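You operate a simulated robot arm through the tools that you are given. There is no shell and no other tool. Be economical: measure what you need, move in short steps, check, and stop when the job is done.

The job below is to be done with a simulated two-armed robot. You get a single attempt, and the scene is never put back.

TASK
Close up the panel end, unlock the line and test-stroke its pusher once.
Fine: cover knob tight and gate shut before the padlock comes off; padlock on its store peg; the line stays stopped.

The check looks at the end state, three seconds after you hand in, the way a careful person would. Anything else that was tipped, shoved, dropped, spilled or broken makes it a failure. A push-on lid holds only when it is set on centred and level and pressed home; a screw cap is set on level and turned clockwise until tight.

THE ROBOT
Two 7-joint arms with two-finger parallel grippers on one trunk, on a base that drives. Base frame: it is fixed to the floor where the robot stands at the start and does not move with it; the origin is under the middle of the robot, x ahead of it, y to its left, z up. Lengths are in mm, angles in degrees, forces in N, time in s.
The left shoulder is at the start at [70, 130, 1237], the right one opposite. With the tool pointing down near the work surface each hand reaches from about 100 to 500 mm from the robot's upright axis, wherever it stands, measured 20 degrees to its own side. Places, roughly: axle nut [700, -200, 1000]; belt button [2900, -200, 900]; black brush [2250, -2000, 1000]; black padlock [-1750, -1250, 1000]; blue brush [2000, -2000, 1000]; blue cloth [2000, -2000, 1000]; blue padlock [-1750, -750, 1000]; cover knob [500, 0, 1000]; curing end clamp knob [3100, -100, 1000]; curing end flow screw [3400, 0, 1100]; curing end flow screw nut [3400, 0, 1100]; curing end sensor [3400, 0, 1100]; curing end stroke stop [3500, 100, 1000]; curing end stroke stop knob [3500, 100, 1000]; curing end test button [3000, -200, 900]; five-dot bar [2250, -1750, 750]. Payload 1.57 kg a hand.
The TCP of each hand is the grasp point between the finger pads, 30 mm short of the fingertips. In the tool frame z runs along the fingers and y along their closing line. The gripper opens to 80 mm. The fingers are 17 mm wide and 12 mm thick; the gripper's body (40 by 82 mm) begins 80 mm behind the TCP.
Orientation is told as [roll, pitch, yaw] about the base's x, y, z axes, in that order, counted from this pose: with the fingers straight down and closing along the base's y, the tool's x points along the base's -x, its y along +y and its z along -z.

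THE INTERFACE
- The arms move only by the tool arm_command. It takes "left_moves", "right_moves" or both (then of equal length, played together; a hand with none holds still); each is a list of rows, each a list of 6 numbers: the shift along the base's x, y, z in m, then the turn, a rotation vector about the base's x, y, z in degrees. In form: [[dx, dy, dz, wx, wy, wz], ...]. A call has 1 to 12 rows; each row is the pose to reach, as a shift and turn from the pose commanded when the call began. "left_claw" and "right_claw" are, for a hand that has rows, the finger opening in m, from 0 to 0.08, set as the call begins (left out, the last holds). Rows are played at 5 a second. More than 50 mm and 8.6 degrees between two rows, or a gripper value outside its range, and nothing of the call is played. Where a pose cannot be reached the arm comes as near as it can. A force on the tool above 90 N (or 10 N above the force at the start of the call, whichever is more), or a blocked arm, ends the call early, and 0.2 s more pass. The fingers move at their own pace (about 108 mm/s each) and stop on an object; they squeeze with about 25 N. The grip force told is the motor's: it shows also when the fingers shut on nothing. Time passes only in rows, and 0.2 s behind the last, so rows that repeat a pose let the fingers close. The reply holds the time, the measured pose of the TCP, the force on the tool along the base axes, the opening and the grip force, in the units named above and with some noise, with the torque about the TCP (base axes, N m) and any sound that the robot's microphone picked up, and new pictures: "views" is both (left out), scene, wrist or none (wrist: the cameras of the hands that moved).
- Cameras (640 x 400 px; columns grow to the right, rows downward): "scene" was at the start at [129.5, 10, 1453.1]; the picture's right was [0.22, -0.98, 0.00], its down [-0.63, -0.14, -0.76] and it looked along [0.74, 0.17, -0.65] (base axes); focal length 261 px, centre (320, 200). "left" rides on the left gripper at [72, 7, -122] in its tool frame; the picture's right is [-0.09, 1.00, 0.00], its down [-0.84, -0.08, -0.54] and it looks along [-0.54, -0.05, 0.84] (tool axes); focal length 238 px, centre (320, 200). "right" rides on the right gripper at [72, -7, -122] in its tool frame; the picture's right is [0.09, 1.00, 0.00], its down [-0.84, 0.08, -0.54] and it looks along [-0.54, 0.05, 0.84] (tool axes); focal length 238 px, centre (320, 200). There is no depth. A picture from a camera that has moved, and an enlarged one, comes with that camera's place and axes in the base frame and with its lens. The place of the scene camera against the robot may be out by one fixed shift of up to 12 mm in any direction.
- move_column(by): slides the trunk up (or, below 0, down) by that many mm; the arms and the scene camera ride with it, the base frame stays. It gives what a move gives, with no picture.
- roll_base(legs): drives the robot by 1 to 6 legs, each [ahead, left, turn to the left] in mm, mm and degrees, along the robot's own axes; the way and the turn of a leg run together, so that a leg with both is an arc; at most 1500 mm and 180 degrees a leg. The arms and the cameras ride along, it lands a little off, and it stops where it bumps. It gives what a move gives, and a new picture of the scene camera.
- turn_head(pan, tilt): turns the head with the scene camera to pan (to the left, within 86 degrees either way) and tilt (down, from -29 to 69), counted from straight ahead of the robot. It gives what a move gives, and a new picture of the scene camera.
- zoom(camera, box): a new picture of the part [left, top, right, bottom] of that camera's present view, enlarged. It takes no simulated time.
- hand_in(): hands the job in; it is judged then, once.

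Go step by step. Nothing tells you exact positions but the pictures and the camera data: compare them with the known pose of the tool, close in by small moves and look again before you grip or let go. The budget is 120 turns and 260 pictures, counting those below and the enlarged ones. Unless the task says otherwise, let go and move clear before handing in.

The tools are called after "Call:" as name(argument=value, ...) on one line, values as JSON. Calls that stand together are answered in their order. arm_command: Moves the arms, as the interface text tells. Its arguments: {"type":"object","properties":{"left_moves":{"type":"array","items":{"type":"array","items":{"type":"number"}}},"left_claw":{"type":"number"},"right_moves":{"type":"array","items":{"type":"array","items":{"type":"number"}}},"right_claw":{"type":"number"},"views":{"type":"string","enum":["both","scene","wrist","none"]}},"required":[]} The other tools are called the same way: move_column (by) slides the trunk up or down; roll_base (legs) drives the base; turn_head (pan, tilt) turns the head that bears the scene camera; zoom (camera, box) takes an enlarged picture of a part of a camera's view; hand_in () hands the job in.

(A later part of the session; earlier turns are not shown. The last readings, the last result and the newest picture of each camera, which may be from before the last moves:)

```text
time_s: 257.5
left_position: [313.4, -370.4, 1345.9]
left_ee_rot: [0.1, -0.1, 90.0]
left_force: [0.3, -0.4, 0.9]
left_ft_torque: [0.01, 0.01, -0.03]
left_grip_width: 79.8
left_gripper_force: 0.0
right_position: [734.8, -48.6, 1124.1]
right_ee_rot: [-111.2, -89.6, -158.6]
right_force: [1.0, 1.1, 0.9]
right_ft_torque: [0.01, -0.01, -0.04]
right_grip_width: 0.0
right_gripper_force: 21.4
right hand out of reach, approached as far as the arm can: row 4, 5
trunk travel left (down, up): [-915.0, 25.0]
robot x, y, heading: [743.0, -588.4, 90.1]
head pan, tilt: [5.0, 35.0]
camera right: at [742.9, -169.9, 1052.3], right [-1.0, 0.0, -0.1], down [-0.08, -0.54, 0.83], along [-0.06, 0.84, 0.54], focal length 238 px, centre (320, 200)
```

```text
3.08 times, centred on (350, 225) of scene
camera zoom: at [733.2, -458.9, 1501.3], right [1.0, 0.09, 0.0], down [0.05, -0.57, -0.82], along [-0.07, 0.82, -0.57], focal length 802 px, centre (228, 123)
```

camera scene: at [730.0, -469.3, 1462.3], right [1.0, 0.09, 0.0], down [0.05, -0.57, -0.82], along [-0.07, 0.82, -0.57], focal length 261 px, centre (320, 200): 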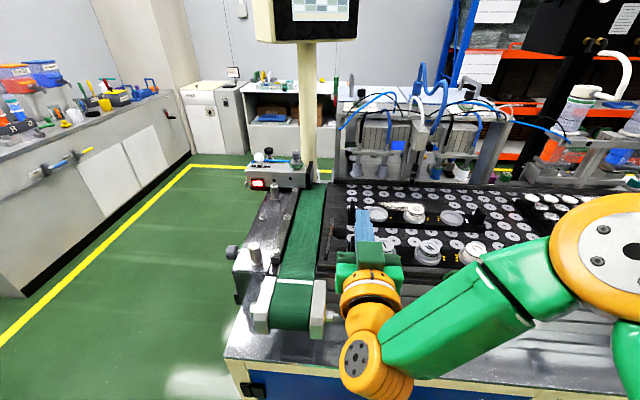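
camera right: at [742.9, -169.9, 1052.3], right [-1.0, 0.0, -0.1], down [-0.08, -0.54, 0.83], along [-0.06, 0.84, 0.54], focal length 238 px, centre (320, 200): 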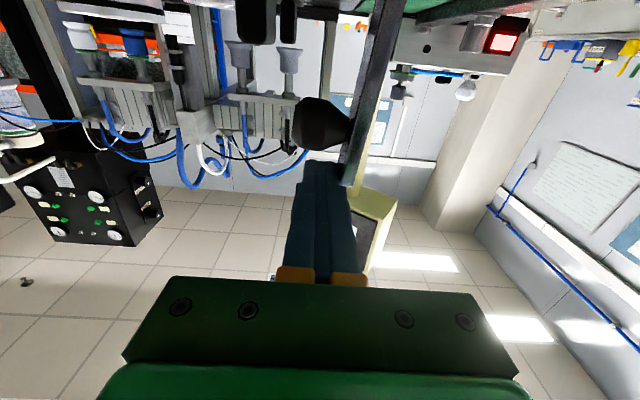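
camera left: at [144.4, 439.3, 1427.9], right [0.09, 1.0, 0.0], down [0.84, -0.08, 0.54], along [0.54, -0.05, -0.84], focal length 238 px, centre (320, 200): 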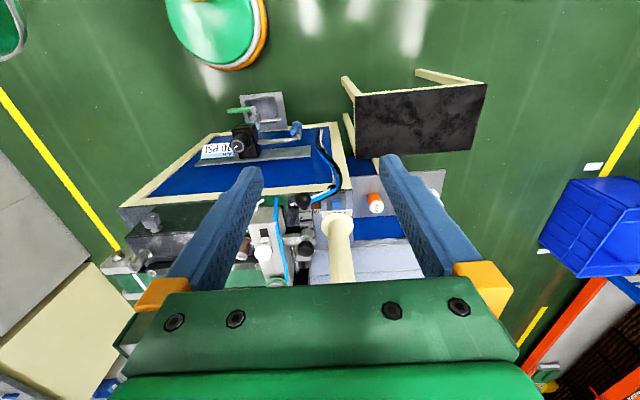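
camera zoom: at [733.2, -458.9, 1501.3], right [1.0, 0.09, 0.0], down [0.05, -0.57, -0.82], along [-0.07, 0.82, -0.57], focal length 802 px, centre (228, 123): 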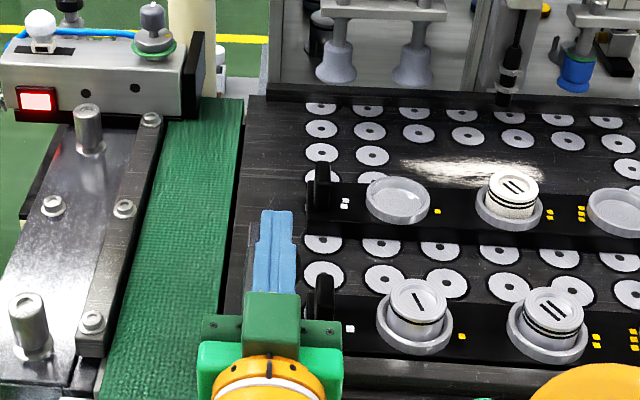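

It's an extension limit; lowering the shoulder will help. I raise the hand 80 mm, lower the trunk 80 mm, and continue.

Call:
arm_command(right_moves=[[0.003, 0, 0.03, 0, 0, 0], [0.006, 0, 0.06, 0, 0, 0], [0.008, 0, 0.1, 0, 0, 0]], views="none")

Call:
move_column(by=-80)

Call:
arm_command(right_moves=[[0, 0.0, 0, 0, 0, 0]], views="wrist")

```text
time_s: 258.3
left_position: [312.0, -370.6, 1345.4]
left_ee_rot: [0.0, -0.1, 90.2]
left_force: [1.0, 0.2, 0.2]
left_ft_torque: [-0.03, 0.04, -0.01]
left_grip_width: 80.1
left_gripper_force: 0.1
right_position: [742.5, -49.1, 1225.1]
right_ee_rot: [-127.9, -89.5, -141.7]
right_force: [0.7, 0.1, -0.7]
right_ft_torque: [-0.04, 0.05, -0.02]
right_grip_width: 0.0
right_gripper_force: 21.3
trunk travel left (down, up): [-915.0, 25.0]
robot x, y, heading: [741.9, -589.6, 90.0]
head pan, tilt: [5.0, 35.0]
```

```text
time_s: 259.5
left_position: [312.8, -369.1, 1265.4]
left_ee_rot: [-0.1, -0.1, 90.0]
left_force: [-0.6, 0.2, -0.5]
left_ft_torque: [0.0, 0.02, 0.0]
left_grip_width: 80.0
left_gripper_force: 0.0
right_position: [741.7, -48.2, 1144.3]
right_ee_rot: [-128.0, -89.5, -141.5]
right_force: [-0.2, -0.1, -0.2]
right_ft_torque: [0.01, 0.01, 0.03]
right_grip_width: 0.0
right_gripper_force: 21.3
trunk travel left (down, up): [-835.0, 105.0]
robot x, y, heading: [741.5, -588.4, 89.8]
head pan, tilt: [5.0, 35.0]
```

```text
time_s: 259.9
left_position: [311.1, -369.5, 1264.4]
left_ee_rot: [0.0, -0.1, 90.1]
left_force: [-0.5, 0.9, -0.4]
left_ft_torque: [-0.02, 0.03, -0.03]
left_grip_width: 79.9
left_gripper_force: 0.0
right_position: [741.3, -47.9, 1143.5]
right_ee_rot: [-126.8, -89.5, -142.7]
right_force: [0.3, -0.4, 0.5]
right_ft_torque: [0.01, -0.06, 0.0]
right_grip_width: 0.1
right_gripper_force: 21.3
trunk travel left (down, up): [-835.0, 105.0]
robot x, y, heading: [746.2, -586.6, 89.9]
head pan, tilt: [5.0, 35.0]
camera right: at [750.4, -169.5, 1071.9], right [-0.99, -0.01, -0.1], down [-0.08, -0.55, 0.83], along [-0.06, 0.84, 0.54], focal length 238 px, centre (320, 200)
```

right: 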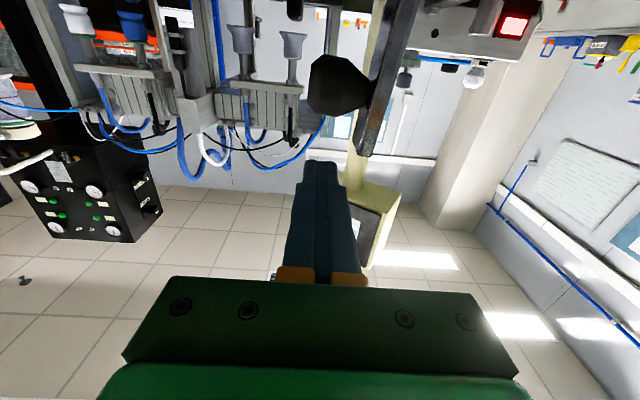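

Geometry confirmed: knob top 1105, bar top 1117. I lower into the corner above the knob and push the bar over gently, rolling the hand with it.

Call:
arm_command(right_moves=[[0, 0, -0.015, 0, 0, 0], [0, 0, -0.0285, 0, 0, 0]], views="none")

Call:
arm_command(right_moves=[[-0.0073, 0, 0, 0, 0, 0], [-0.0204, 0, 0.0013, 0, -8, 0], [-0.0336, 0, 0.0008, 0, -16, 0]], views="wrist")

Call:
zoom(camera="scene", box=[260, 140, 440, 270])

```text
time_s: 260.5
left_position: [311.9, -370.1, 1265.0]
left_ee_rot: [-0.1, -0.1, 90.2]
left_force: [-0.7, -0.8, 0.6]
left_ft_torque: [0.02, -0.02, 0.02]
left_grip_width: 80.1
left_gripper_force: 0.0
right_position: [740.7, -49.7, 1114.7]
right_ee_rot: [-129.0, -89.6, -140.5]
right_force: [0.9, 0.8, 0.1]
right_ft_torque: [0.02, -0.02, -0.04]
right_grip_width: 0.0
right_gripper_force: 21.3
trunk travel left (down, up): [-835.0, 105.0]
robot x, y, heading: [747.5, -591.5, 90.0]
head pan, tilt: [5.0, 35.0]
```

```text
time_s: 261.3
left_position: [311.5, -369.8, 1266.3]
left_ee_rot: [0.0, -0.1, 90.0]
left_force: [0.3, 0.1, -0.6]
left_ft_torque: [-0.02, -0.01, 0.02]
left_grip_width: 80.0
left_gripper_force: 0.1
right_position: [707.6, -47.9, 1114.5]
right_ee_rot: [-90.4, -73.6, -179.0]
right_force: [0.8, 0.1, 0.5]
right_ft_torque: [-0.01, -0.03, -0.01]
right_grip_width: 0.2
right_gripper_force: 21.4
trunk travel left (down, up): [-835.0, 105.0]
robot x, y, heading: [743.1, -587.3, 90.0]
head pan, tilt: [5.0, 35.0]
camera right: at [736.1, -170.1, 1048.6], right [-0.93, -0.01, -0.37], down [-0.31, -0.55, 0.78], along [-0.21, 0.84, 0.51], focal length 238 px, centre (320, 200)
```

right: 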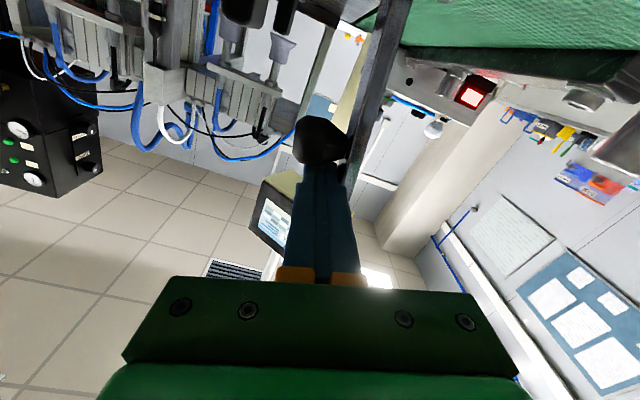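

```text
3.08 times, centred on (350, 205) of scene
camera zoom: at [732.3, -458.8, 1421.3], right [1.0, 0.09, 0.0], down [0.05, -0.57, -0.82], along [-0.07, 0.82, -0.57], focal length 802 px, centre (228, 185)
```

zoom: 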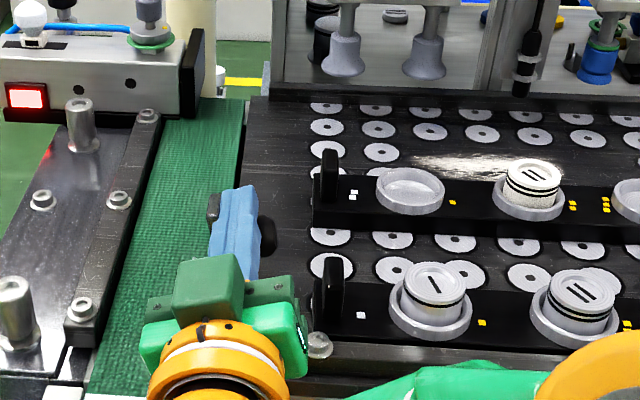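

The bar swings freely with the push. Continue to about 64°.

Call:
arm_command(right_moves=[[-0.013, 0, -0.0023, 0, -8, 0], [-0.0254, 0, -0.0064, 0, -16, 0], [-0.0372, 0, -0.0123, 0, -24, 0], [-0.0481, 0, -0.0197, 0, -32, 0], [-0.0579, 0, -0.0285, 0, -40, 0], [-0.0663, 0, -0.0387, 0, -48, 0]], views="wrist")

Call:
zoom(camera="scene", box=[240, 150, 420, 280])

```text
time_s: 262.7
left_position: [299.1, -367.7, 1260.5]
left_ee_rot: [-0.7, 0.1, 90.2]
left_force: [-0.5, 0.4, -0.3]
left_ft_torque: [0.0, 0.0, 0.01]
left_grip_width: 79.9
left_gripper_force: 0.0
right_position: [642.6, -50.8, 1083.4]
right_ee_rot: [-89.7, -24.8, -179.2]
right_force: [-21.2, 18.0, 19.7]
right_ft_torque: [0.54, 0.05, 0.24]
right_grip_width: 0.0
right_gripper_force: 21.7
right hand out of reach, approached as far as the arm can: row 5, 6
trunk travel left (down, up): [-835.0, 105.0]
robot x, y, heading: [742.5, -585.6, 90.1]
head pan, tilt: [5.0, 35.0]
camera right: at [714.1, -171.5, 1060.8], right [-0.33, -0.01, -0.94], down [-0.78, -0.55, 0.28], along [-0.52, 0.83, 0.18], focal length 238 px, centre (320, 200)
```

right: 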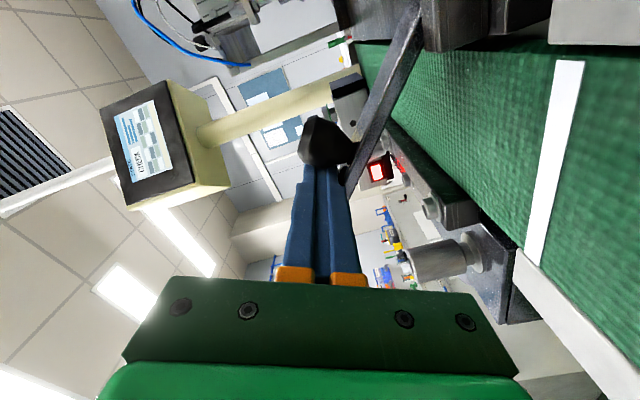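

```text
3.08 times, centred on (330, 215) of scene
camera zoom: at [718.3, -455.0, 1421.1], right [1.0, 0.09, 0.01], down [0.06, -0.57, -0.82], along [-0.07, 0.81, -0.58], focal length 802 px, centre (289, 154)
```

zoom: 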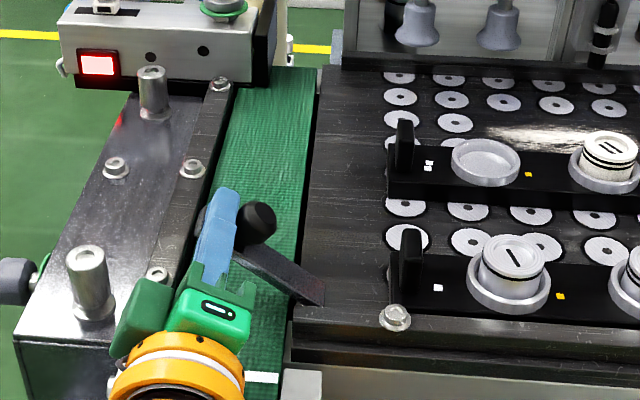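

The gate is at about 60°, but some contact force appeared. I back the hand off upward and re-look.

Call:
arm_command(right_moves=[[0.005, -0.01, 0.02, 0, 0, 0], [0.01, -0.03, 0.04, 0, 0, 0], [0.01, -0.06, 0.06, 0, 0, 0]], views="both")

Call:
zoom(camera="scene", box=[240, 150, 420, 280])

```text
time_s: 263.5
left_position: [309.8, -370.8, 1263.8]
left_ee_rot: [-0.2, -0.1, 90.1]
left_force: [-0.9, 0.0, -1.1]
left_ft_torque: [0.02, -0.02, 0.01]
left_grip_width: 80.0
left_gripper_force: 0.0
right_position: [666.6, -114.7, 1144.9]
right_ee_rot: [-89.6, -25.4, -179.7]
right_force: [-0.5, -0.5, 0.3]
right_ft_torque: [0.03, 0.02, -0.08]
right_grip_width: 0.1
right_gripper_force: 21.1
trunk travel left (down, up): [-835.0, 105.0]
robot x, y, heading: [746.1, -584.4, 90.0]
head pan, tilt: [5.0, 35.0]
camera scene: at [729.7, -459.6, 1421.2], right [1.0, 0.09, 0.0], down [0.05, -0.57, -0.82], along [-0.07, 0.82, -0.57], focal length 261 px, centre (320, 200)
camera right: at [735.5, -236.5, 1120.6], right [-0.34, -0.01, -0.94], down [-0.78, -0.55, 0.29], along [-0.52, 0.84, 0.18], focal length 238 px, centre (320, 200)
```

scene: 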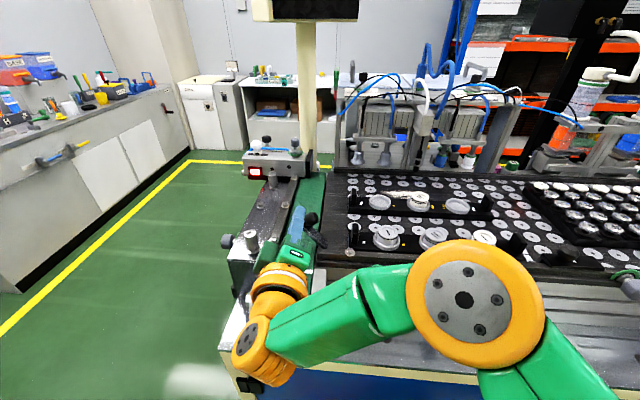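
right: 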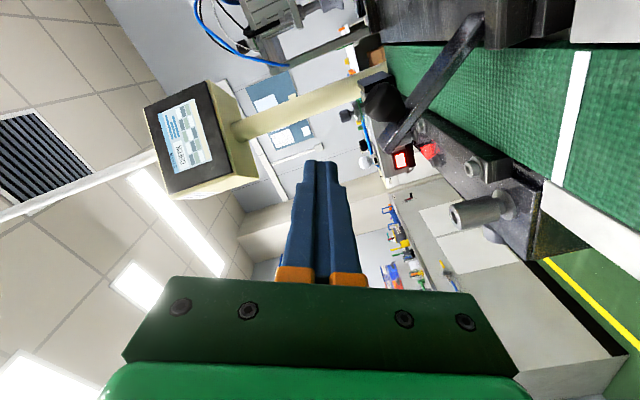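

```text
3.08 times, centred on (330, 215) of scene
camera zoom: at [729.7, -459.6, 1421.2], right [1.0, 0.09, 0.0], down [0.05, -0.57, -0.82], along [-0.07, 0.82, -0.57], focal length 802 px, centre (289, 154)
```

zoom: 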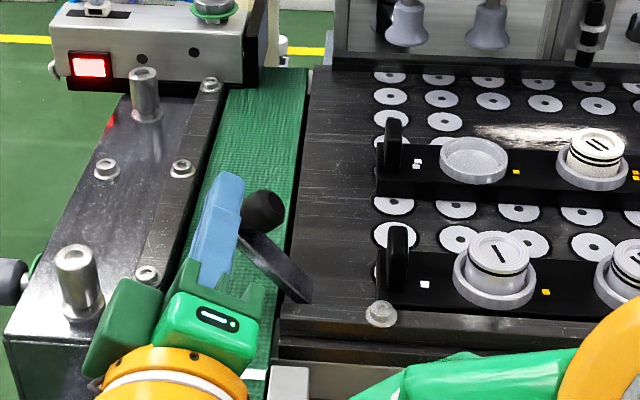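

The gate stays at ~60° with the force gone. I'll finish by pressing its free end down from above with the fingers tilted 45°; first reorient the hand.

Call:
arm_command(right_moves=[[0, -0.01, 0.02, 0, 8, 0], [0, -0.02, 0.04, 0, 16, 0], [0, -0.03, 0.06, 0, 24, 0], [0, -0.04, 0.07, 0, 32, 0], [0, -0.05, 0.07, 0, 40, 0], [0, -0.05, 0.07, 0, 48, 0], [0, -0.05, 0.07, 0, 56, 0], [0, -0.05, 0.07, 0, 64, 0]], views="none")

Call:
arm_command(right_moves=[[-0.005, 0, 0, -8, 0, 0], [-0.01, 0, 0, -16, 0, 0], [-0.015, 0, 0, -24, 0, 0], [-0.02, 0, 0, -32, 0, 0], [-0.03, 0, 0, -40, 0, 0], [-0.035, 0, 0, -45, 0, 0]], views="wrist")

Call:
zoom(camera="scene", box=[240, 150, 420, 280])

```text
time_s: 265.3
left_position: [310.3, -369.2, 1265.7]
left_ee_rot: [0.0, -0.1, 90.0]
left_force: [0.7, -0.1, 0.4]
left_ft_torque: [-0.01, 0.01, 0.0]
left_grip_width: 80.0
left_gripper_force: 0.1
right_position: [667.8, -162.2, 1215.3]
right_ee_rot: [-143.5, -89.6, -126.0]
right_force: [0.5, 0.0, 0.5]
right_ft_torque: [-0.01, 0.02, 0.0]
right_grip_width: 0.2
right_gripper_force: 20.9
trunk travel left (down, up): [-835.0, 105.0]
robot x, y, heading: [744.8, -588.9, 90.0]
head pan, tilt: [5.0, 35.0]
```

```text
time_s: 266.7
left_position: [311.7, -369.0, 1265.5]
left_ee_rot: [-0.1, -0.1, 90.1]
left_force: [0.4, 0.5, -0.5]
left_ft_torque: [-0.02, -0.01, 0.0]
left_grip_width: 79.7
left_gripper_force: 0.0
right_position: [632.2, -162.7, 1213.6]
right_ee_rot: [0.1, -45.2, 90.6]
right_force: [0.2, 0.1, -0.1]
right_ft_torque: [-0.03, -0.01, -0.01]
right_grip_width: 0.0
right_gripper_force: 21.1
trunk travel left (down, up): [-835.0, 105.0]
robot x, y, heading: [744.7, -587.9, 90.0]
head pan, tilt: [5.0, 35.0]
camera right: at [640.4, -300.0, 1249.2], right [-0.99, -0.08, -0.06], down [-0.08, 0.2, 0.98], along [-0.06, 0.98, -0.21], focal length 238 px, centre (320, 200)
```

right: 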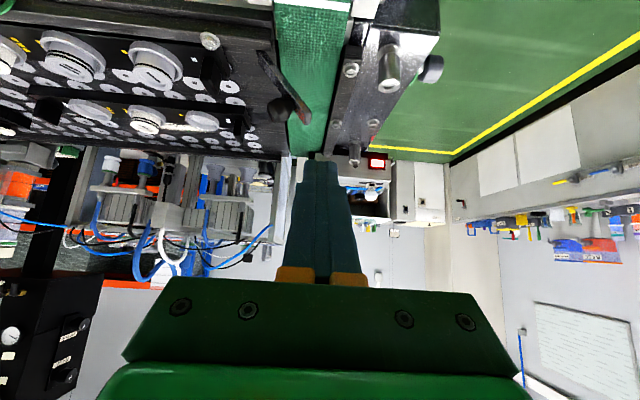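

```text
3.08 times, centred on (330, 215) of scene
camera zoom: at [732.1, -458.6, 1421.3], right [1.0, 0.09, 0.0], down [0.05, -0.57, -0.82], along [-0.07, 0.82, -0.57], focal length 802 px, centre (289, 154)
```

zoom: 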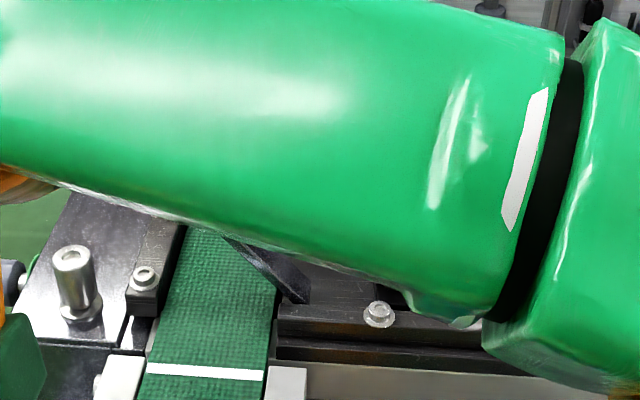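

The gate actually rests at ~43° (free end ≈ (651, -35, 1095)). I bring the tilted fingertips over its free end.

Call:
arm_command(right_moves=[[0.006, 0.035, -0.02, 0, 0, 0], [0.012, 0.07, -0.045, 0, 0, 0], [0.018, 0.107, -0.068, 0, 0, 0]], views="both")

```text
time_s: 267.5
left_position: [312.8, -369.9, 1266.0]
left_ee_rot: [0.0, -0.1, 90.0]
left_force: [0.1, -0.8, 0.4]
left_ft_torque: [-0.01, 0.0, 0.03]
left_grip_width: 80.3
left_gripper_force: 0.0
right_position: [658.1, -74.3, 1155.2]
right_ee_rot: [0.2, -45.4, 90.6]
right_force: [0.2, 0.4, 0.2]
right_ft_torque: [0.0, -0.01, -0.04]
right_grip_width: 0.0
right_gripper_force: 20.8
right hand out of reach, approached as far as the arm can: row 3
trunk travel left (down, up): [-835.0, 105.0]
robot x, y, heading: [744.8, -586.6, 90.1]
head pan, tilt: [5.0, 35.0]
camera scene: at [733.5, -457.8, 1421.2], right [1.0, 0.09, 0.0], down [0.05, -0.57, -0.82], along [-0.07, 0.82, -0.57], focal length 261 px, centre (320, 200)
camera right: at [666.0, -211.6, 1191.2], right [-0.99, -0.08, -0.06], down [-0.08, 0.2, 0.98], along [-0.06, 0.98, -0.21], focal length 238 px, centre (320, 200)
```

scene: 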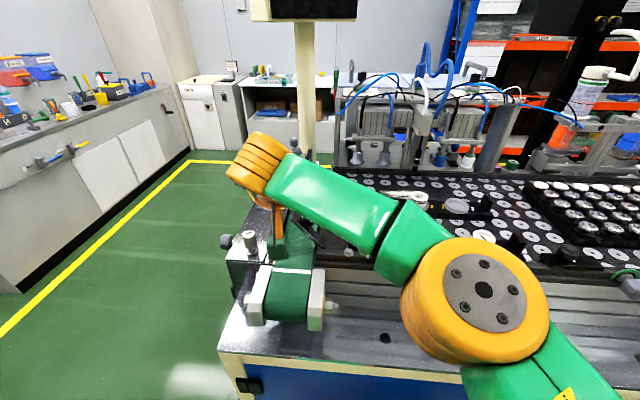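
right: 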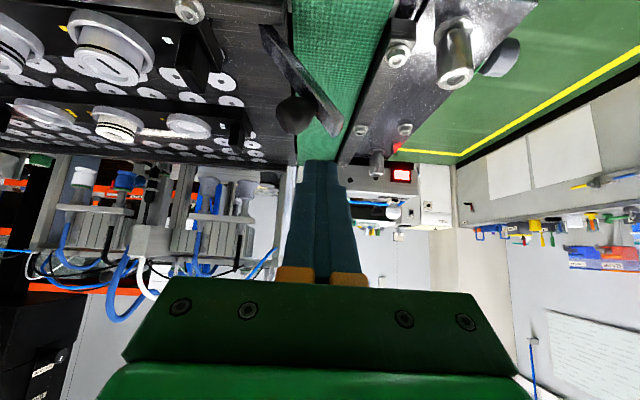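

Tip is 15–20 mm short in y; I creep the base 25 mm ahead.

Call:
roll_base(legs=[[25, 0, 0]])

Call:
arm_command(right_moves=[[-0.004, 0, -0.01, 0, 0, 0], [-0.008, 0, -0.02, 0, 0, 0]], views="wrist")

```text
time_s: 268.3
left_position: [311.6, -350.7, 1267.0]
left_ee_rot: [-0.1, -0.4, 90.2]
left_force: [-0.3, 0.1, 0.5]
left_ft_torque: [0.02, 0.01, -0.03]
left_grip_width: 80.1
left_gripper_force: 0.1
right_position: [655.5, -55.6, 1158.6]
right_ee_rot: [0.0, -45.6, 90.5]
right_force: [0.5, 0.3, -0.2]
right_ft_torque: [0.02, -0.01, 0.02]
right_grip_width: 0.1
right_gripper_force: 21.0
trunk travel left (down, up): [-835.0, 105.0]
robot x, y, heading: [741.8, -563.2, 90.0]
head pan, tilt: [5.0, 35.0]
camera scene: at [732.8, -440.6, 1422.0], right [1.0, 0.09, 0.0], down [0.05, -0.57, -0.82], along [-0.07, 0.82, -0.57], focal length 261 px, centre (320, 200)
```

scene: 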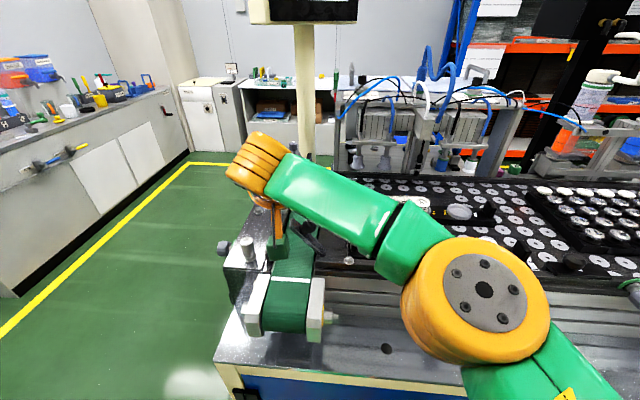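

```text
time_s: 268.9
left_position: [311.5, -345.8, 1265.5]
left_ee_rot: [-0.1, 0.0, 90.2]
left_force: [0.3, -0.2, -1.2]
left_ft_torque: [0.01, -0.03, 0.0]
left_grip_width: 79.9
left_gripper_force: 0.0
right_position: [648.1, -51.1, 1136.9]
right_ee_rot: [0.2, -45.4, 90.4]
right_force: [-0.2, -0.1, -0.2]
right_ft_torque: [0.02, -0.01, -0.03]
right_grip_width: 0.0
right_gripper_force: 21.9
trunk travel left (down, up): [-835.0, 105.0]
robot x, y, heading: [742.4, -562.7, 89.5]
head pan, tilt: [5.0, 35.0]
camera right: at [657.3, -188.9, 1171.7], right [-1.0, -0.08, -0.06], down [-0.08, 0.2, 0.98], along [-0.06, 0.98, -0.21], focal length 238 px, centre (320, 200)
```

right: 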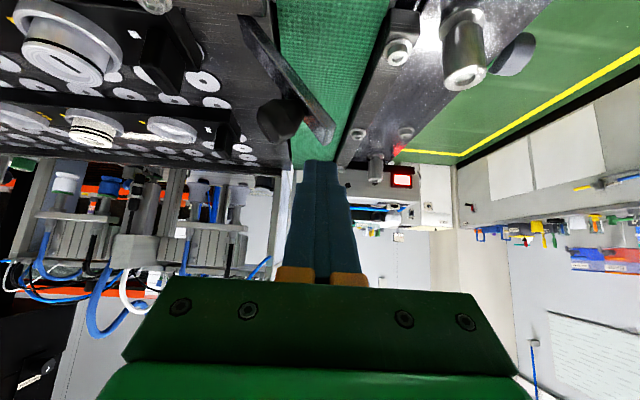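

Fingertips are over the free end. Press down in steps.

Call:
arm_command(right_moves=[[-0.004, 0, -0.012, 0, 0, 0], [-0.006, 0, -0.0217, 0, 0, 0], [-0.011, 0, -0.029, 0, 0, 0], [-0.016, 0, -0.0355, 0, 0, 0]], views="wrist")

```text
time_s: 269.9
left_position: [302.3, -348.9, 1262.9]
left_ee_rot: [-0.6, -0.3, 90.2]
left_force: [-0.6, -0.4, -0.1]
left_ft_torque: [0.0, -0.01, 0.03]
left_grip_width: 80.0
left_gripper_force: 0.1
right_position: [638.9, -53.0, 1102.9]
right_ee_rot: [-0.4, -45.6, 91.3]
right_force: [-15.3, 0.7, 15.3]
right_ft_torque: [0.27, 0.26, 0.24]
right_grip_width: 0.0
right_gripper_force: 20.8
right hand out of reach, approached as far as the arm can: row 3, 4
trunk travel left (down, up): [-835.0, 105.0]
robot x, y, heading: [744.9, -564.1, 90.0]
head pan, tilt: [5.0, 35.0]
camera right: at [648.4, -189.3, 1137.7], right [-0.99, -0.08, -0.07], down [-0.09, 0.2, 0.98], along [-0.07, 0.98, -0.2], focal length 238 px, centre (320, 200)
```

right: 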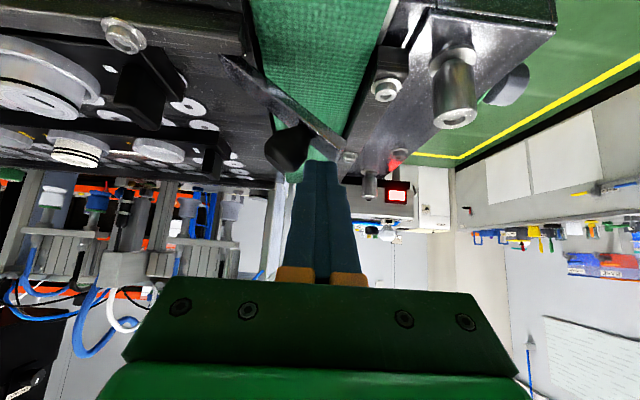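

The tip is pressing on the end edge of the bar instead of its face. I lift off and will push on the knob crown instead.

Call:
arm_command(right_moves=[[0, 0, 0.02, 0, 0, 0], [0.002, 0, 0.05, 0, 0, 0], [0.04, 0, 0.06, 0, 0, 0], [0.08, 0, 0.06, 0, 0, 0]], views="wrist")

Call:
zoom(camera="right", box=[240, 0, 440, 180])

Call:
zoom(camera="scene", box=[220, 170, 400, 300])

```text
time_s: 270.9
left_position: [315.4, -344.3, 1266.6]
left_ee_rot: [0.2, 0.0, 90.1]
left_force: [-0.1, -0.4, 0.1]
left_ft_torque: [0.0, 0.06, -0.03]
left_grip_width: 80.1
left_gripper_force: 0.1
right_position: [731.2, -49.0, 1163.7]
right_ee_rot: [0.4, -45.3, 90.3]
right_force: [0.6, 0.0, -0.4]
right_ft_torque: [0.03, 0.04, 0.05]
right_grip_width: 0.0
right_gripper_force: 21.0
trunk travel left (down, up): [-835.0, 105.0]
robot x, y, heading: [744.0, -564.2, 89.9]
head pan, tilt: [5.0, 35.0]
camera right: at [741.6, -185.5, 1198.1], right [-1.0, -0.08, -0.06], down [-0.07, 0.2, 0.98], along [-0.06, 0.98, -0.21], focal length 238 px, centre (320, 200)
```

right: 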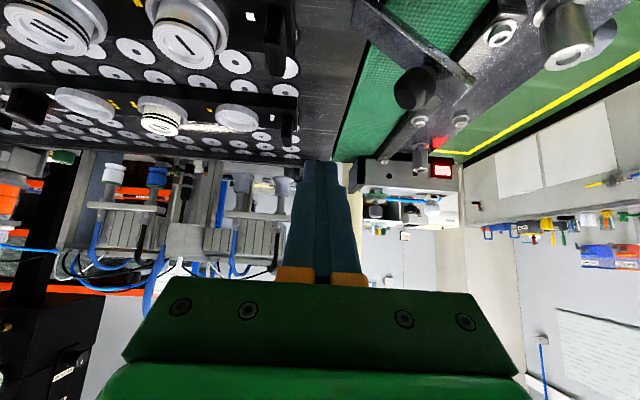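

```text
2.22 times, centred on (340, 90) of right
camera zoom: at [741.6, -185.5, 1198.1], right [-1.0, -0.08, -0.06], down [-0.07, 0.2, 0.98], along [-0.06, 0.98, -0.21], focal length 530 px, centre (276, 444)
```

zoom: 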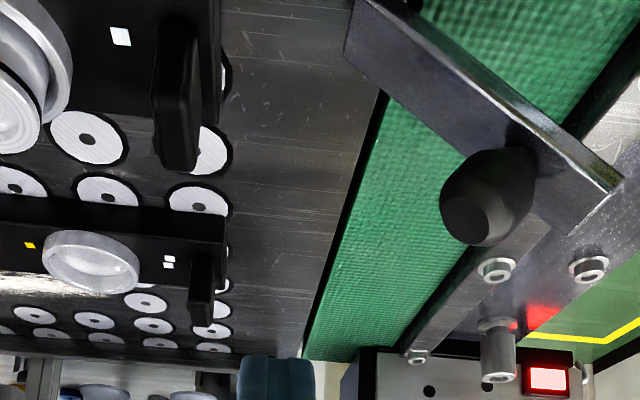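

```text
3.08 times, centred on (310, 235) of scene
camera zoom: at [738.2, -433.0, 1421.2], right [1.0, 0.09, 0.0], down [0.05, -0.57, -0.82], along [-0.07, 0.82, -0.57], focal length 802 px, centre (351, 92)
```

zoom: 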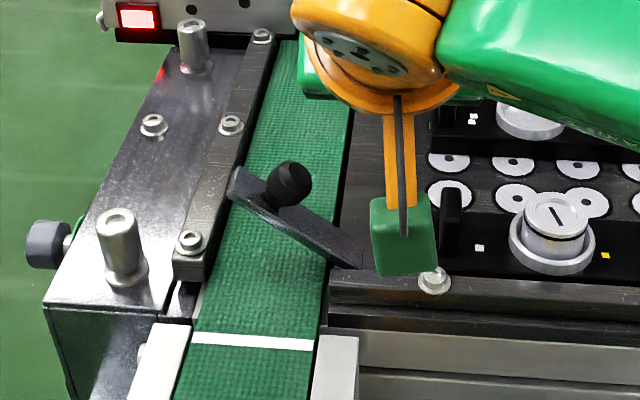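

The gate is now at ~59°, lying over the belt. I press on the knob crown to close it the rest of the way.

Call:
arm_command(right_moves=[[-0.03, 0, -0.01, 0, 0, 0], [-0.047, 0, -0.035, 0, 0, 0], [-0.056, 0, -0.056, 0, 0, 0], [-0.062, 0, -0.06, 0, 0, 0], [-0.068, 0, -0.065, 0, 0, 0]], views="wrist")

Call:
zoom(camera="right", box=[240, 0, 440, 180])

```text
time_s: 272.1
left_position: [313.6, -346.3, 1265.2]
left_ee_rot: [0.1, -0.2, 90.1]
left_force: [0.1, 0.1, -0.1]
left_ft_torque: [0.0, 0.01, -0.02]
left_grip_width: 80.1
left_gripper_force: 0.1
right_position: [663.2, -48.7, 1096.4]
right_ee_rot: [0.2, -45.3, 90.4]
right_force: [0.1, -1.0, 0.2]
right_ft_torque: [-0.03, 0.02, 0.0]
right_grip_width: 0.0
right_gripper_force: 21.6
trunk travel left (down, up): [-835.0, 105.0]
robot x, y, heading: [742.5, -562.1, 89.8]
head pan, tilt: [5.0, 35.0]
camera right: at [672.0, -185.7, 1131.7], right [-1.0, -0.07, -0.06], down [-0.08, 0.2, 0.98], along [-0.06, 0.98, -0.21], focal length 238 px, centre (320, 200)
```

right: 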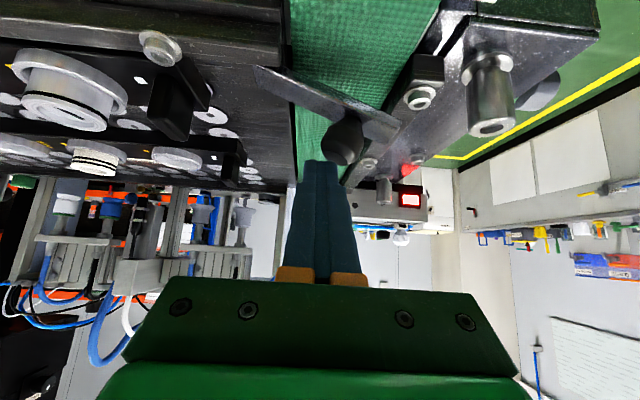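

```text
2.22 times, centred on (340, 90) of right
camera zoom: at [672.0, -185.7, 1131.7], right [-1.0, -0.07, -0.06], down [-0.08, 0.2, 0.98], along [-0.06, 0.98, -0.21], focal length 530 px, centre (276, 444)
```

zoom: 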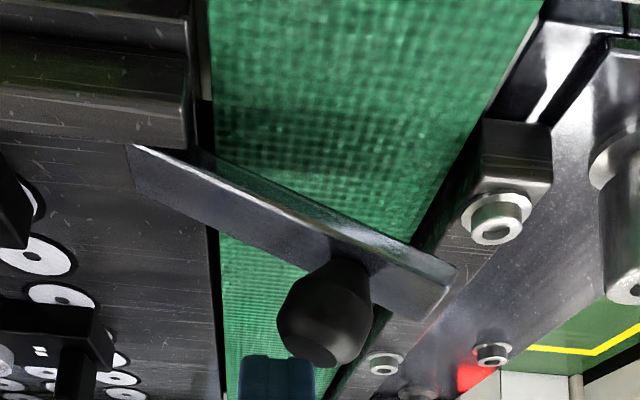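

Following nicely at ~76°. Continue to horizontal.

Call:
arm_command(right_moves=[[-0.005, 0, -0.004, 0, 0, 0], [-0.0097, 0, -0.0085, 0, 0, 0], [-0.013, 0, -0.012, 0, 0, 0], [-0.014, 0, -0.016, 0, 0, 0], [-0.015, 0, -0.021, 0, 0, 0]], views="wrist")

Call:
zoom(camera="right", box=[240, 0, 440, 180])

```text
time_s: 273.3
left_position: [312.0, -346.3, 1264.9]
left_ee_rot: [-0.1, -0.1, 90.1]
left_force: [-1.0, -0.4, -0.8]
left_ft_torque: [-0.02, 0.0, -0.02]
left_grip_width: 80.2
left_gripper_force: 0.0
right_position: [646.8, -47.6, 1073.6]
right_ee_rot: [0.2, -45.3, 90.6]
right_force: [0.6, -0.6, 0.3]
right_ft_torque: [-0.03, 0.01, 0.01]
right_grip_width: 0.1
right_gripper_force: 21.4
trunk travel left (down, up): [-835.0, 105.0]
robot x, y, heading: [740.7, -559.3, 89.9]
head pan, tilt: [5.0, 35.0]
camera right: at [655.4, -185.0, 1110.1], right [-0.99, -0.08, -0.06], down [-0.08, 0.2, 0.98], along [-0.06, 0.98, -0.21], focal length 238 px, centre (320, 200)
```

right: 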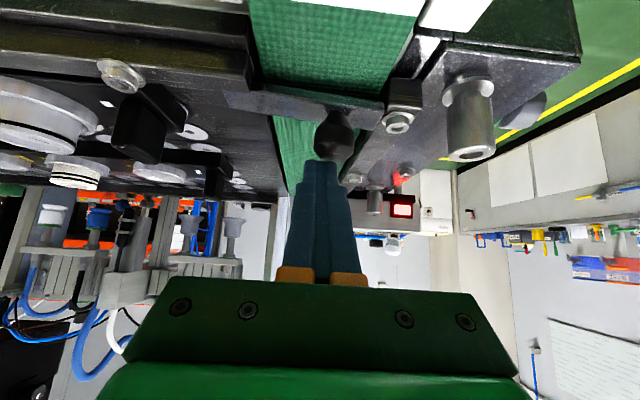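

```text
2.22 times, centred on (340, 90) of right
camera zoom: at [655.4, -185.0, 1110.1], right [-0.99, -0.08, -0.06], down [-0.08, 0.2, 0.98], along [-0.06, 0.98, -0.21], focal length 530 px, centre (276, 444)
```

zoom: 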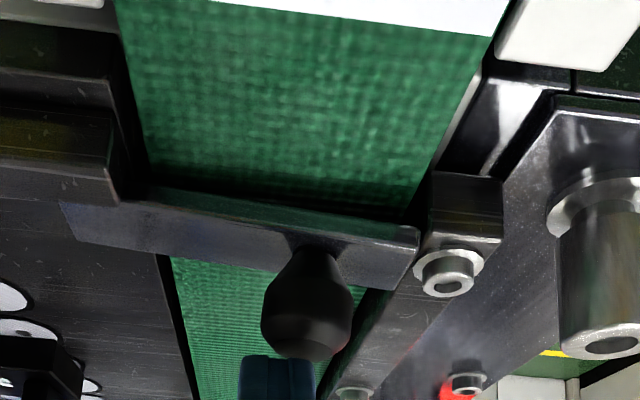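

The bar appears level now (both ends z ≈1017). A final light press to check it's at its stop.

Call:
arm_command(right_moves=[[0, 0, -0.004, 0, 0, 0], [0, 0, -0.008, 0, 0, 0], [0, 0, -0.011, 0, 0, 0]], views="none")

Call:
arm_command(right_moves=[[0, 0, 0.03, 0, 0, 0], [0, -0.02, 0.06, 0, 0, 0], [0.02, -0.06, 0.08, 0, 0, 0], [0.05, -0.1, 0.1, 0, 0, 0], [0.09, -0.12, 0.12, 0, 0, 0]], views="both")

Call:
zoom(camera="scene", box=[200, 170, 380, 300])

```text
time_s: 274.1
left_position: [311.6, -348.4, 1267.1]
left_ee_rot: [-0.1, -0.3, 90.1]
left_force: [-1.1, -0.4, 1.1]
left_ft_torque: [0.03, 0.01, 0.0]
left_grip_width: 80.0
left_gripper_force: 0.1
right_position: [646.9, -49.4, 1070.9]
right_ee_rot: [0.2, -46.0, 90.5]
right_force: [-4.1, 12.1, 34.0]
right_ft_torque: [0.87, 0.15, 0.08]
right_grip_width: 0.2
right_gripper_force: 21.3
trunk travel left (down, up): [-835.0, 105.0]
robot x, y, heading: [741.8, -560.4, 90.2]
head pan, tilt: [5.0, 35.0]
```

```text
refused: row 4 steps farther than a row can; nothing moved
```

```text
3.08 times, centred on (290, 235) of scene
camera zoom: at [732.8, -438.7, 1422.4], right [1.0, 0.09, 0.0], down [0.05, -0.57, -0.82], along [-0.07, 0.82, -0.57], focal length 802 px, centre (412, 92)
```

zoom: 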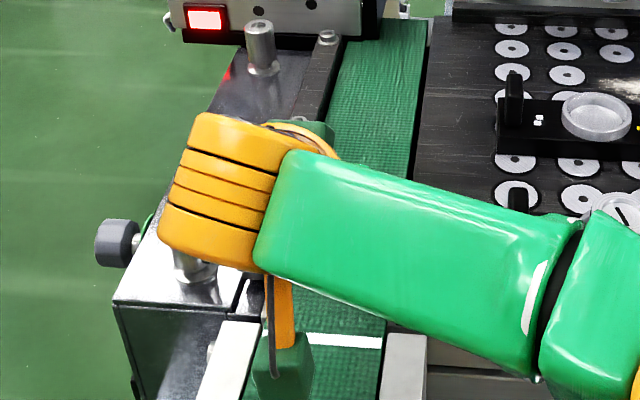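

It is firmly at its stop (34 N reaction). I lift away.

Call:
arm_command(right_moves=[[0, 0, 0.03, 0, 0, 0], [0, -0.015, 0.06, 0, 0, 0], [0.02, -0.04, 0.09, 0, 0, 0], [0.05, -0.07, 0.11, 0, 0, 0], [0.08, -0.1, 0.13, 0, 0, 0], [0.11, -0.13, 0.14, 0, 0, 0]], views="wrist")

Call:
zoom(camera="scene", box=[200, 150, 380, 290])

```text
time_s: 275.5
left_position: [313.9, -346.0, 1266.4]
left_ee_rot: [-0.1, -0.2, 90.1]
left_force: [-0.4, -0.5, -0.2]
left_ft_torque: [0.01, 0.0, 0.01]
left_grip_width: 80.0
left_gripper_force: 0.1
right_position: [755.9, -179.8, 1205.0]
right_ee_rot: [0.3, -45.4, 90.4]
right_force: [1.0, 0.1, 0.0]
right_ft_torque: [0.01, 0.01, 0.01]
right_grip_width: 0.0
right_gripper_force: 20.8
trunk travel left (down, up): [-835.0, 105.0]
robot x, y, heading: [743.2, -559.1, 90.1]
head pan, tilt: [5.0, 35.0]
camera right: at [765.8, -317.4, 1240.4], right [-1.0, -0.07, -0.06], down [-0.08, 0.2, 0.98], along [-0.06, 0.98, -0.21], focal length 238 px, centre (320, 200)
```

right: 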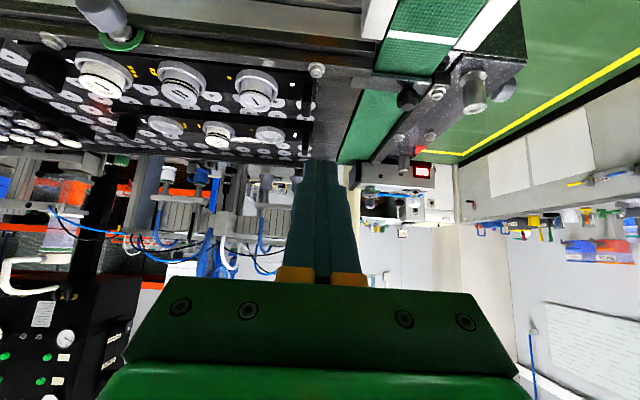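

```text
2.86 times, centred on (290, 220) of scene
camera zoom: at [734.8, -435.6, 1421.5], right [1.0, 0.09, 0.0], down [0.05, -0.57, -0.82], along [-0.07, 0.82, -0.57], focal length 745 px, centre (406, 143)
```

zoom: 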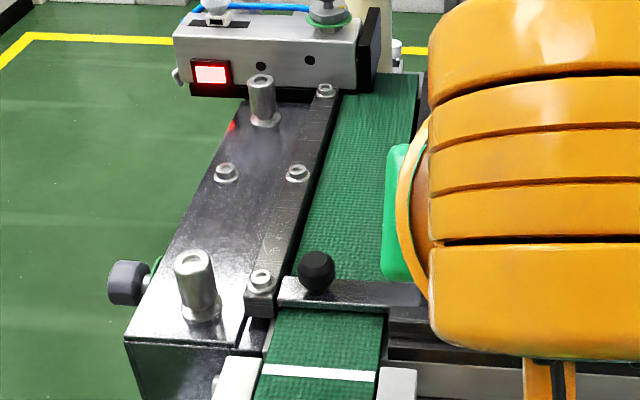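

Gate is shut across the belt. Next: drive round the front to the LINE isolator on the left side.

Call:
roll_base(legs=[[-300, 0, 0], [0, 1200, 0], [1500, 0, 0], [700, 0, 0], [0, 0, 180]])

Call:
roll_base(legs=[[0, 1400, 0]])

```text
time_s: 300.9
left_position: [48.2, 1050.9, 1265.4]
left_ee_rot: [0.0, -0.1, -93.4]
left_force: [0.0, 0.8, 0.4]
left_ft_torque: [0.01, 0.01, -0.01]
left_grip_width: 79.6
left_gripper_force: 0.1
right_position: [-403.6, 912.3, 1203.8]
right_ee_rot: [0.2, -45.3, -92.9]
right_force: [-0.7, -0.2, -0.1]
right_ft_torque: [0.0, 0.0, 0.02]
right_grip_width: 0.3
right_gripper_force: 21.3
trunk travel left (down, up): [-835.0, 105.0]
robot x, y, heading: [-370.7, 1299.9, -93.3]
head pan, tilt: [5.0, 35.0]
camera scene: at [-374.1, 1148.6, 1421.3], right [-1.0, -0.03, 0.0], down [-0.01, 0.57, -0.82], along [0.02, -0.82, -0.57], focal length 261 px, centre (320, 200)
```

scene: 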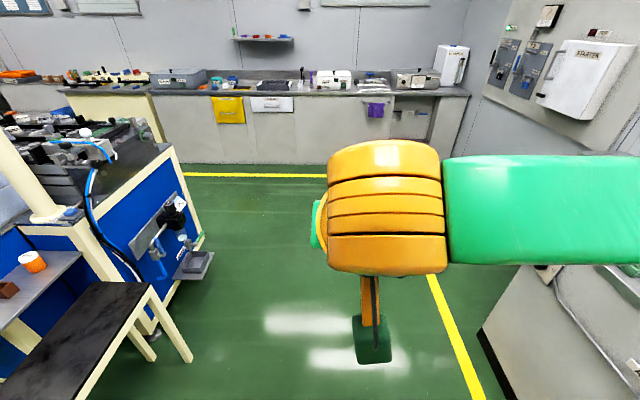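

```text
time_s: 307.8
left_position: [1437.1, 981.7, 1266.3]
left_ee_rot: [-0.1, 0.0, -92.6]
left_force: [0.7, 0.1, 0.7]
left_ft_torque: [0.0, 0.0, 0.0]
left_grip_width: 79.9
left_gripper_force: 0.1
right_position: [986.3, 837.4, 1205.6]
right_ee_rot: [0.2, -45.4, -92.2]
right_force: [-0.3, 0.2, -0.4]
right_ft_torque: [-0.02, -0.01, 0.03]
right_grip_width: 0.0
right_gripper_force: 21.1
trunk travel left (down, up): [-835.0, 105.0]
robot x, y, heading: [1013.5, 1221.8, -92.8]
head pan, tilt: [5.0, 35.0]
camera scene: at [1013.0, 1073.3, 1421.3], right [-1.0, -0.04, 0.0], down [-0.02, 0.57, -0.82], along [0.03, -0.82, -0.57], focal length 261 px, centre (320, 200)
```

scene: 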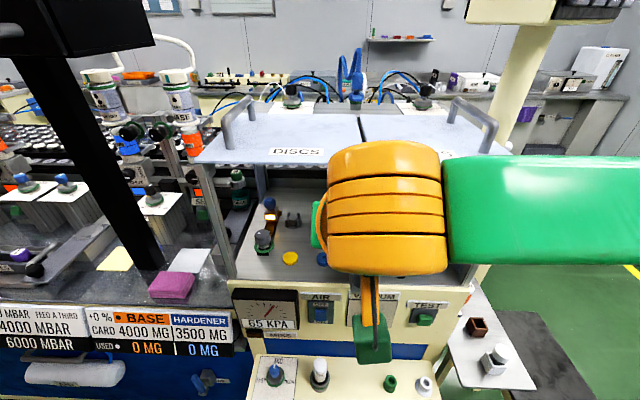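

Call:
roll_base(legs=[[-150, 0, 2.8], [0, 1480, 0]])

Call:
turn_head(pan=0, tilt=45)

```text
time_s: 316.1
left_position: [2912.1, 1163.1, 1266.3]
left_ee_rot: [0.1, -0.1, -89.4]
left_force: [0.1, -0.2, -0.4]
left_ft_torque: [-0.02, -0.01, 0.0]
left_grip_width: 79.9
left_gripper_force: 0.1
right_position: [2469.3, 992.4, 1205.3]
right_ee_rot: [0.2, -45.4, -89.0]
right_force: [-0.7, 0.5, 0.4]
right_ft_torque: [0.0, 0.0, -0.03]
right_grip_width: 0.1
right_gripper_force: 21.1
trunk travel left (down, up): [-835.0, 105.0]
robot x, y, heading: [2478.8, 1377.3, -89.8]
head pan, tilt: [5.0, 35.0]
camera scene: at [2482.8, 1231.4, 1421.3], right [-1.0, -0.1, 0.0], down [-0.05, 0.57, -0.82], along [0.08, -0.82, -0.57], focal length 261 px, centre (320, 200)
```

scene: 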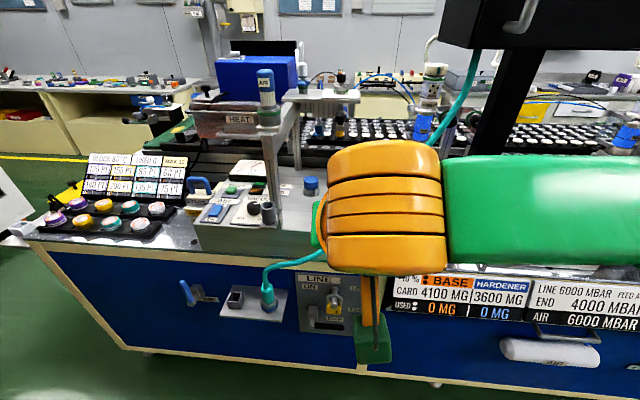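

```text
time_s: 316.8
left_position: [2911.3, 1162.4, 1266.9]
left_ee_rot: [-0.1, -0.1, -89.4]
left_force: [-0.2, -0.1, 0.1]
left_ft_torque: [0.01, 0.03, 0.02]
left_grip_width: 79.9
left_gripper_force: 0.0
right_position: [2469.9, 993.8, 1204.7]
right_ee_rot: [0.0, -45.3, -88.8]
right_force: [-0.8, 0.5, -0.6]
right_ft_torque: [0.02, 0.04, 0.03]
right_grip_width: 0.0
right_gripper_force: 20.9
trunk travel left (down, up): [-835.0, 105.0]
robot x, y, heading: [2475.5, 1377.5, -89.6]
head pan, tilt: [0.0, 45.0]
camera scene: at [2475.8, 1237.8, 1406.5], right [-1.0, -0.01, 0.0], down [-0.01, 0.71, -0.71], along [0.01, -0.71, -0.71], focal length 261 px, centre (320, 200)
```

scene: 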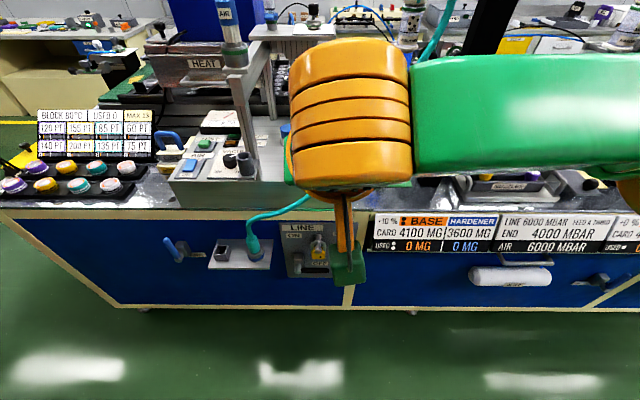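

Padlock estimated at (2492, 755, 690). I lower the trunk, move 80 mm closer, and turn the right hand horizontal.

Call:
move_column(by=-380)

Call:
roll_base(legs=[[80, 0, 0]])

Call:
arm_command(right_moves=[[0, 0, 0, -8, 0, 0], [0, 0, 0, -16, 0, 0], [0, 0, 0, -24, 0, 0], [0, 0, 0, -32, 0, 0], [0, 0, 0, -40, 0, 0], [0, 0, 0, -45, 0, 0]], right_claw=0.06, views="wrist")

```text
time_s: 320.4
left_position: [2912.3, 1162.9, 885.8]
left_ee_rot: [-0.1, -0.1, -89.5]
left_force: [0.4, -0.4, 0.4]
left_ft_torque: [0.03, -0.02, 0.01]
left_grip_width: 80.3
left_gripper_force: 0.0
right_position: [2469.7, 992.6, 824.4]
right_ee_rot: [0.1, -45.3, -88.9]
right_force: [1.4, -0.1, 0.8]
right_ft_torque: [0.0, -0.01, 0.03]
right_grip_width: 0.0
right_gripper_force: 21.7
trunk travel left (down, up): [-455.0, 485.0]
robot x, y, heading: [2478.9, 1375.0, -89.5]
head pan, tilt: [0.0, 45.0]
```

```text
time_s: 321.5
left_position: [2912.8, 1084.4, 886.0]
left_ee_rot: [-0.1, -0.2, -89.4]
left_force: [-0.1, 0.1, -0.9]
left_ft_torque: [0.04, 0.01, 0.02]
left_grip_width: 80.1
left_gripper_force: 0.0
right_position: [2470.2, 913.6, 824.5]
right_ee_rot: [0.1, -45.3, -88.9]
right_force: [0.4, -0.6, 0.2]
right_ft_torque: [0.02, 0.02, 0.01]
right_grip_width: 0.0
right_gripper_force: 21.6
trunk travel left (down, up): [-455.0, 485.0]
robot x, y, heading: [2476.5, 1297.2, -89.2]
head pan, tilt: [0.0, 45.0]
camera scene: at [2476.5, 1158.1, 1026.4], right [-1.0, -0.01, 0.0], down [-0.01, 0.71, -0.71], along [0.01, -0.71, -0.71], focal length 261 px, centre (320, 200)
```

scene: 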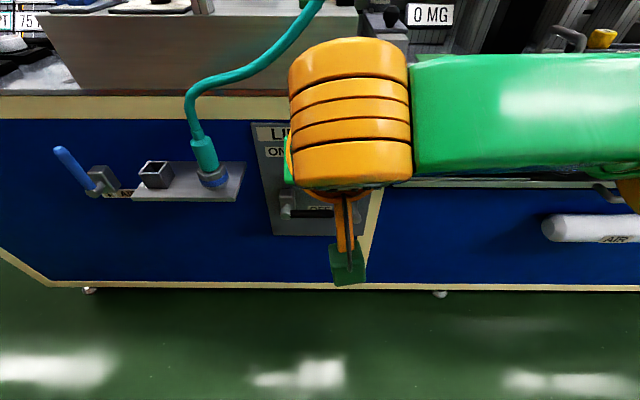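

```text
time_s: 322.9
left_position: [2913.2, 1084.4, 885.2]
left_ee_rot: [0.0, 0.0, -89.4]
left_force: [0.1, 0.5, -0.2]
left_ft_torque: [0.01, 0.01, 0.02]
left_grip_width: 79.8
left_gripper_force: 0.0
right_position: [2472.2, 913.8, 825.2]
right_ee_rot: [-120.0, -89.2, 30.8]
right_force: [-0.8, 0.1, 0.1]
right_ft_torque: [0.01, -0.01, -0.02]
right_grip_width: 60.0
right_gripper_force: 0.1
trunk travel left (down, up): [-455.0, 485.0]
robot x, y, heading: [2479.0, 1299.3, -89.8]
head pan, tilt: [0.0, 45.0]
camera right: at [2462.4, 1035.6, 753.0], right [0.99, 0.02, -0.1], down [0.08, 0.55, 0.83], along [0.07, -0.84, 0.55], focal length 238 px, centre (320, 200)
```

right: 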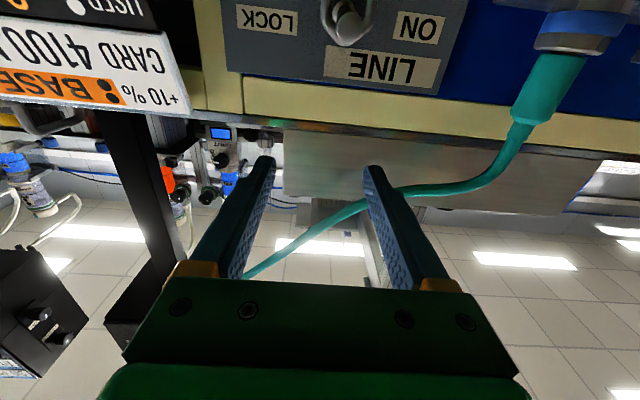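

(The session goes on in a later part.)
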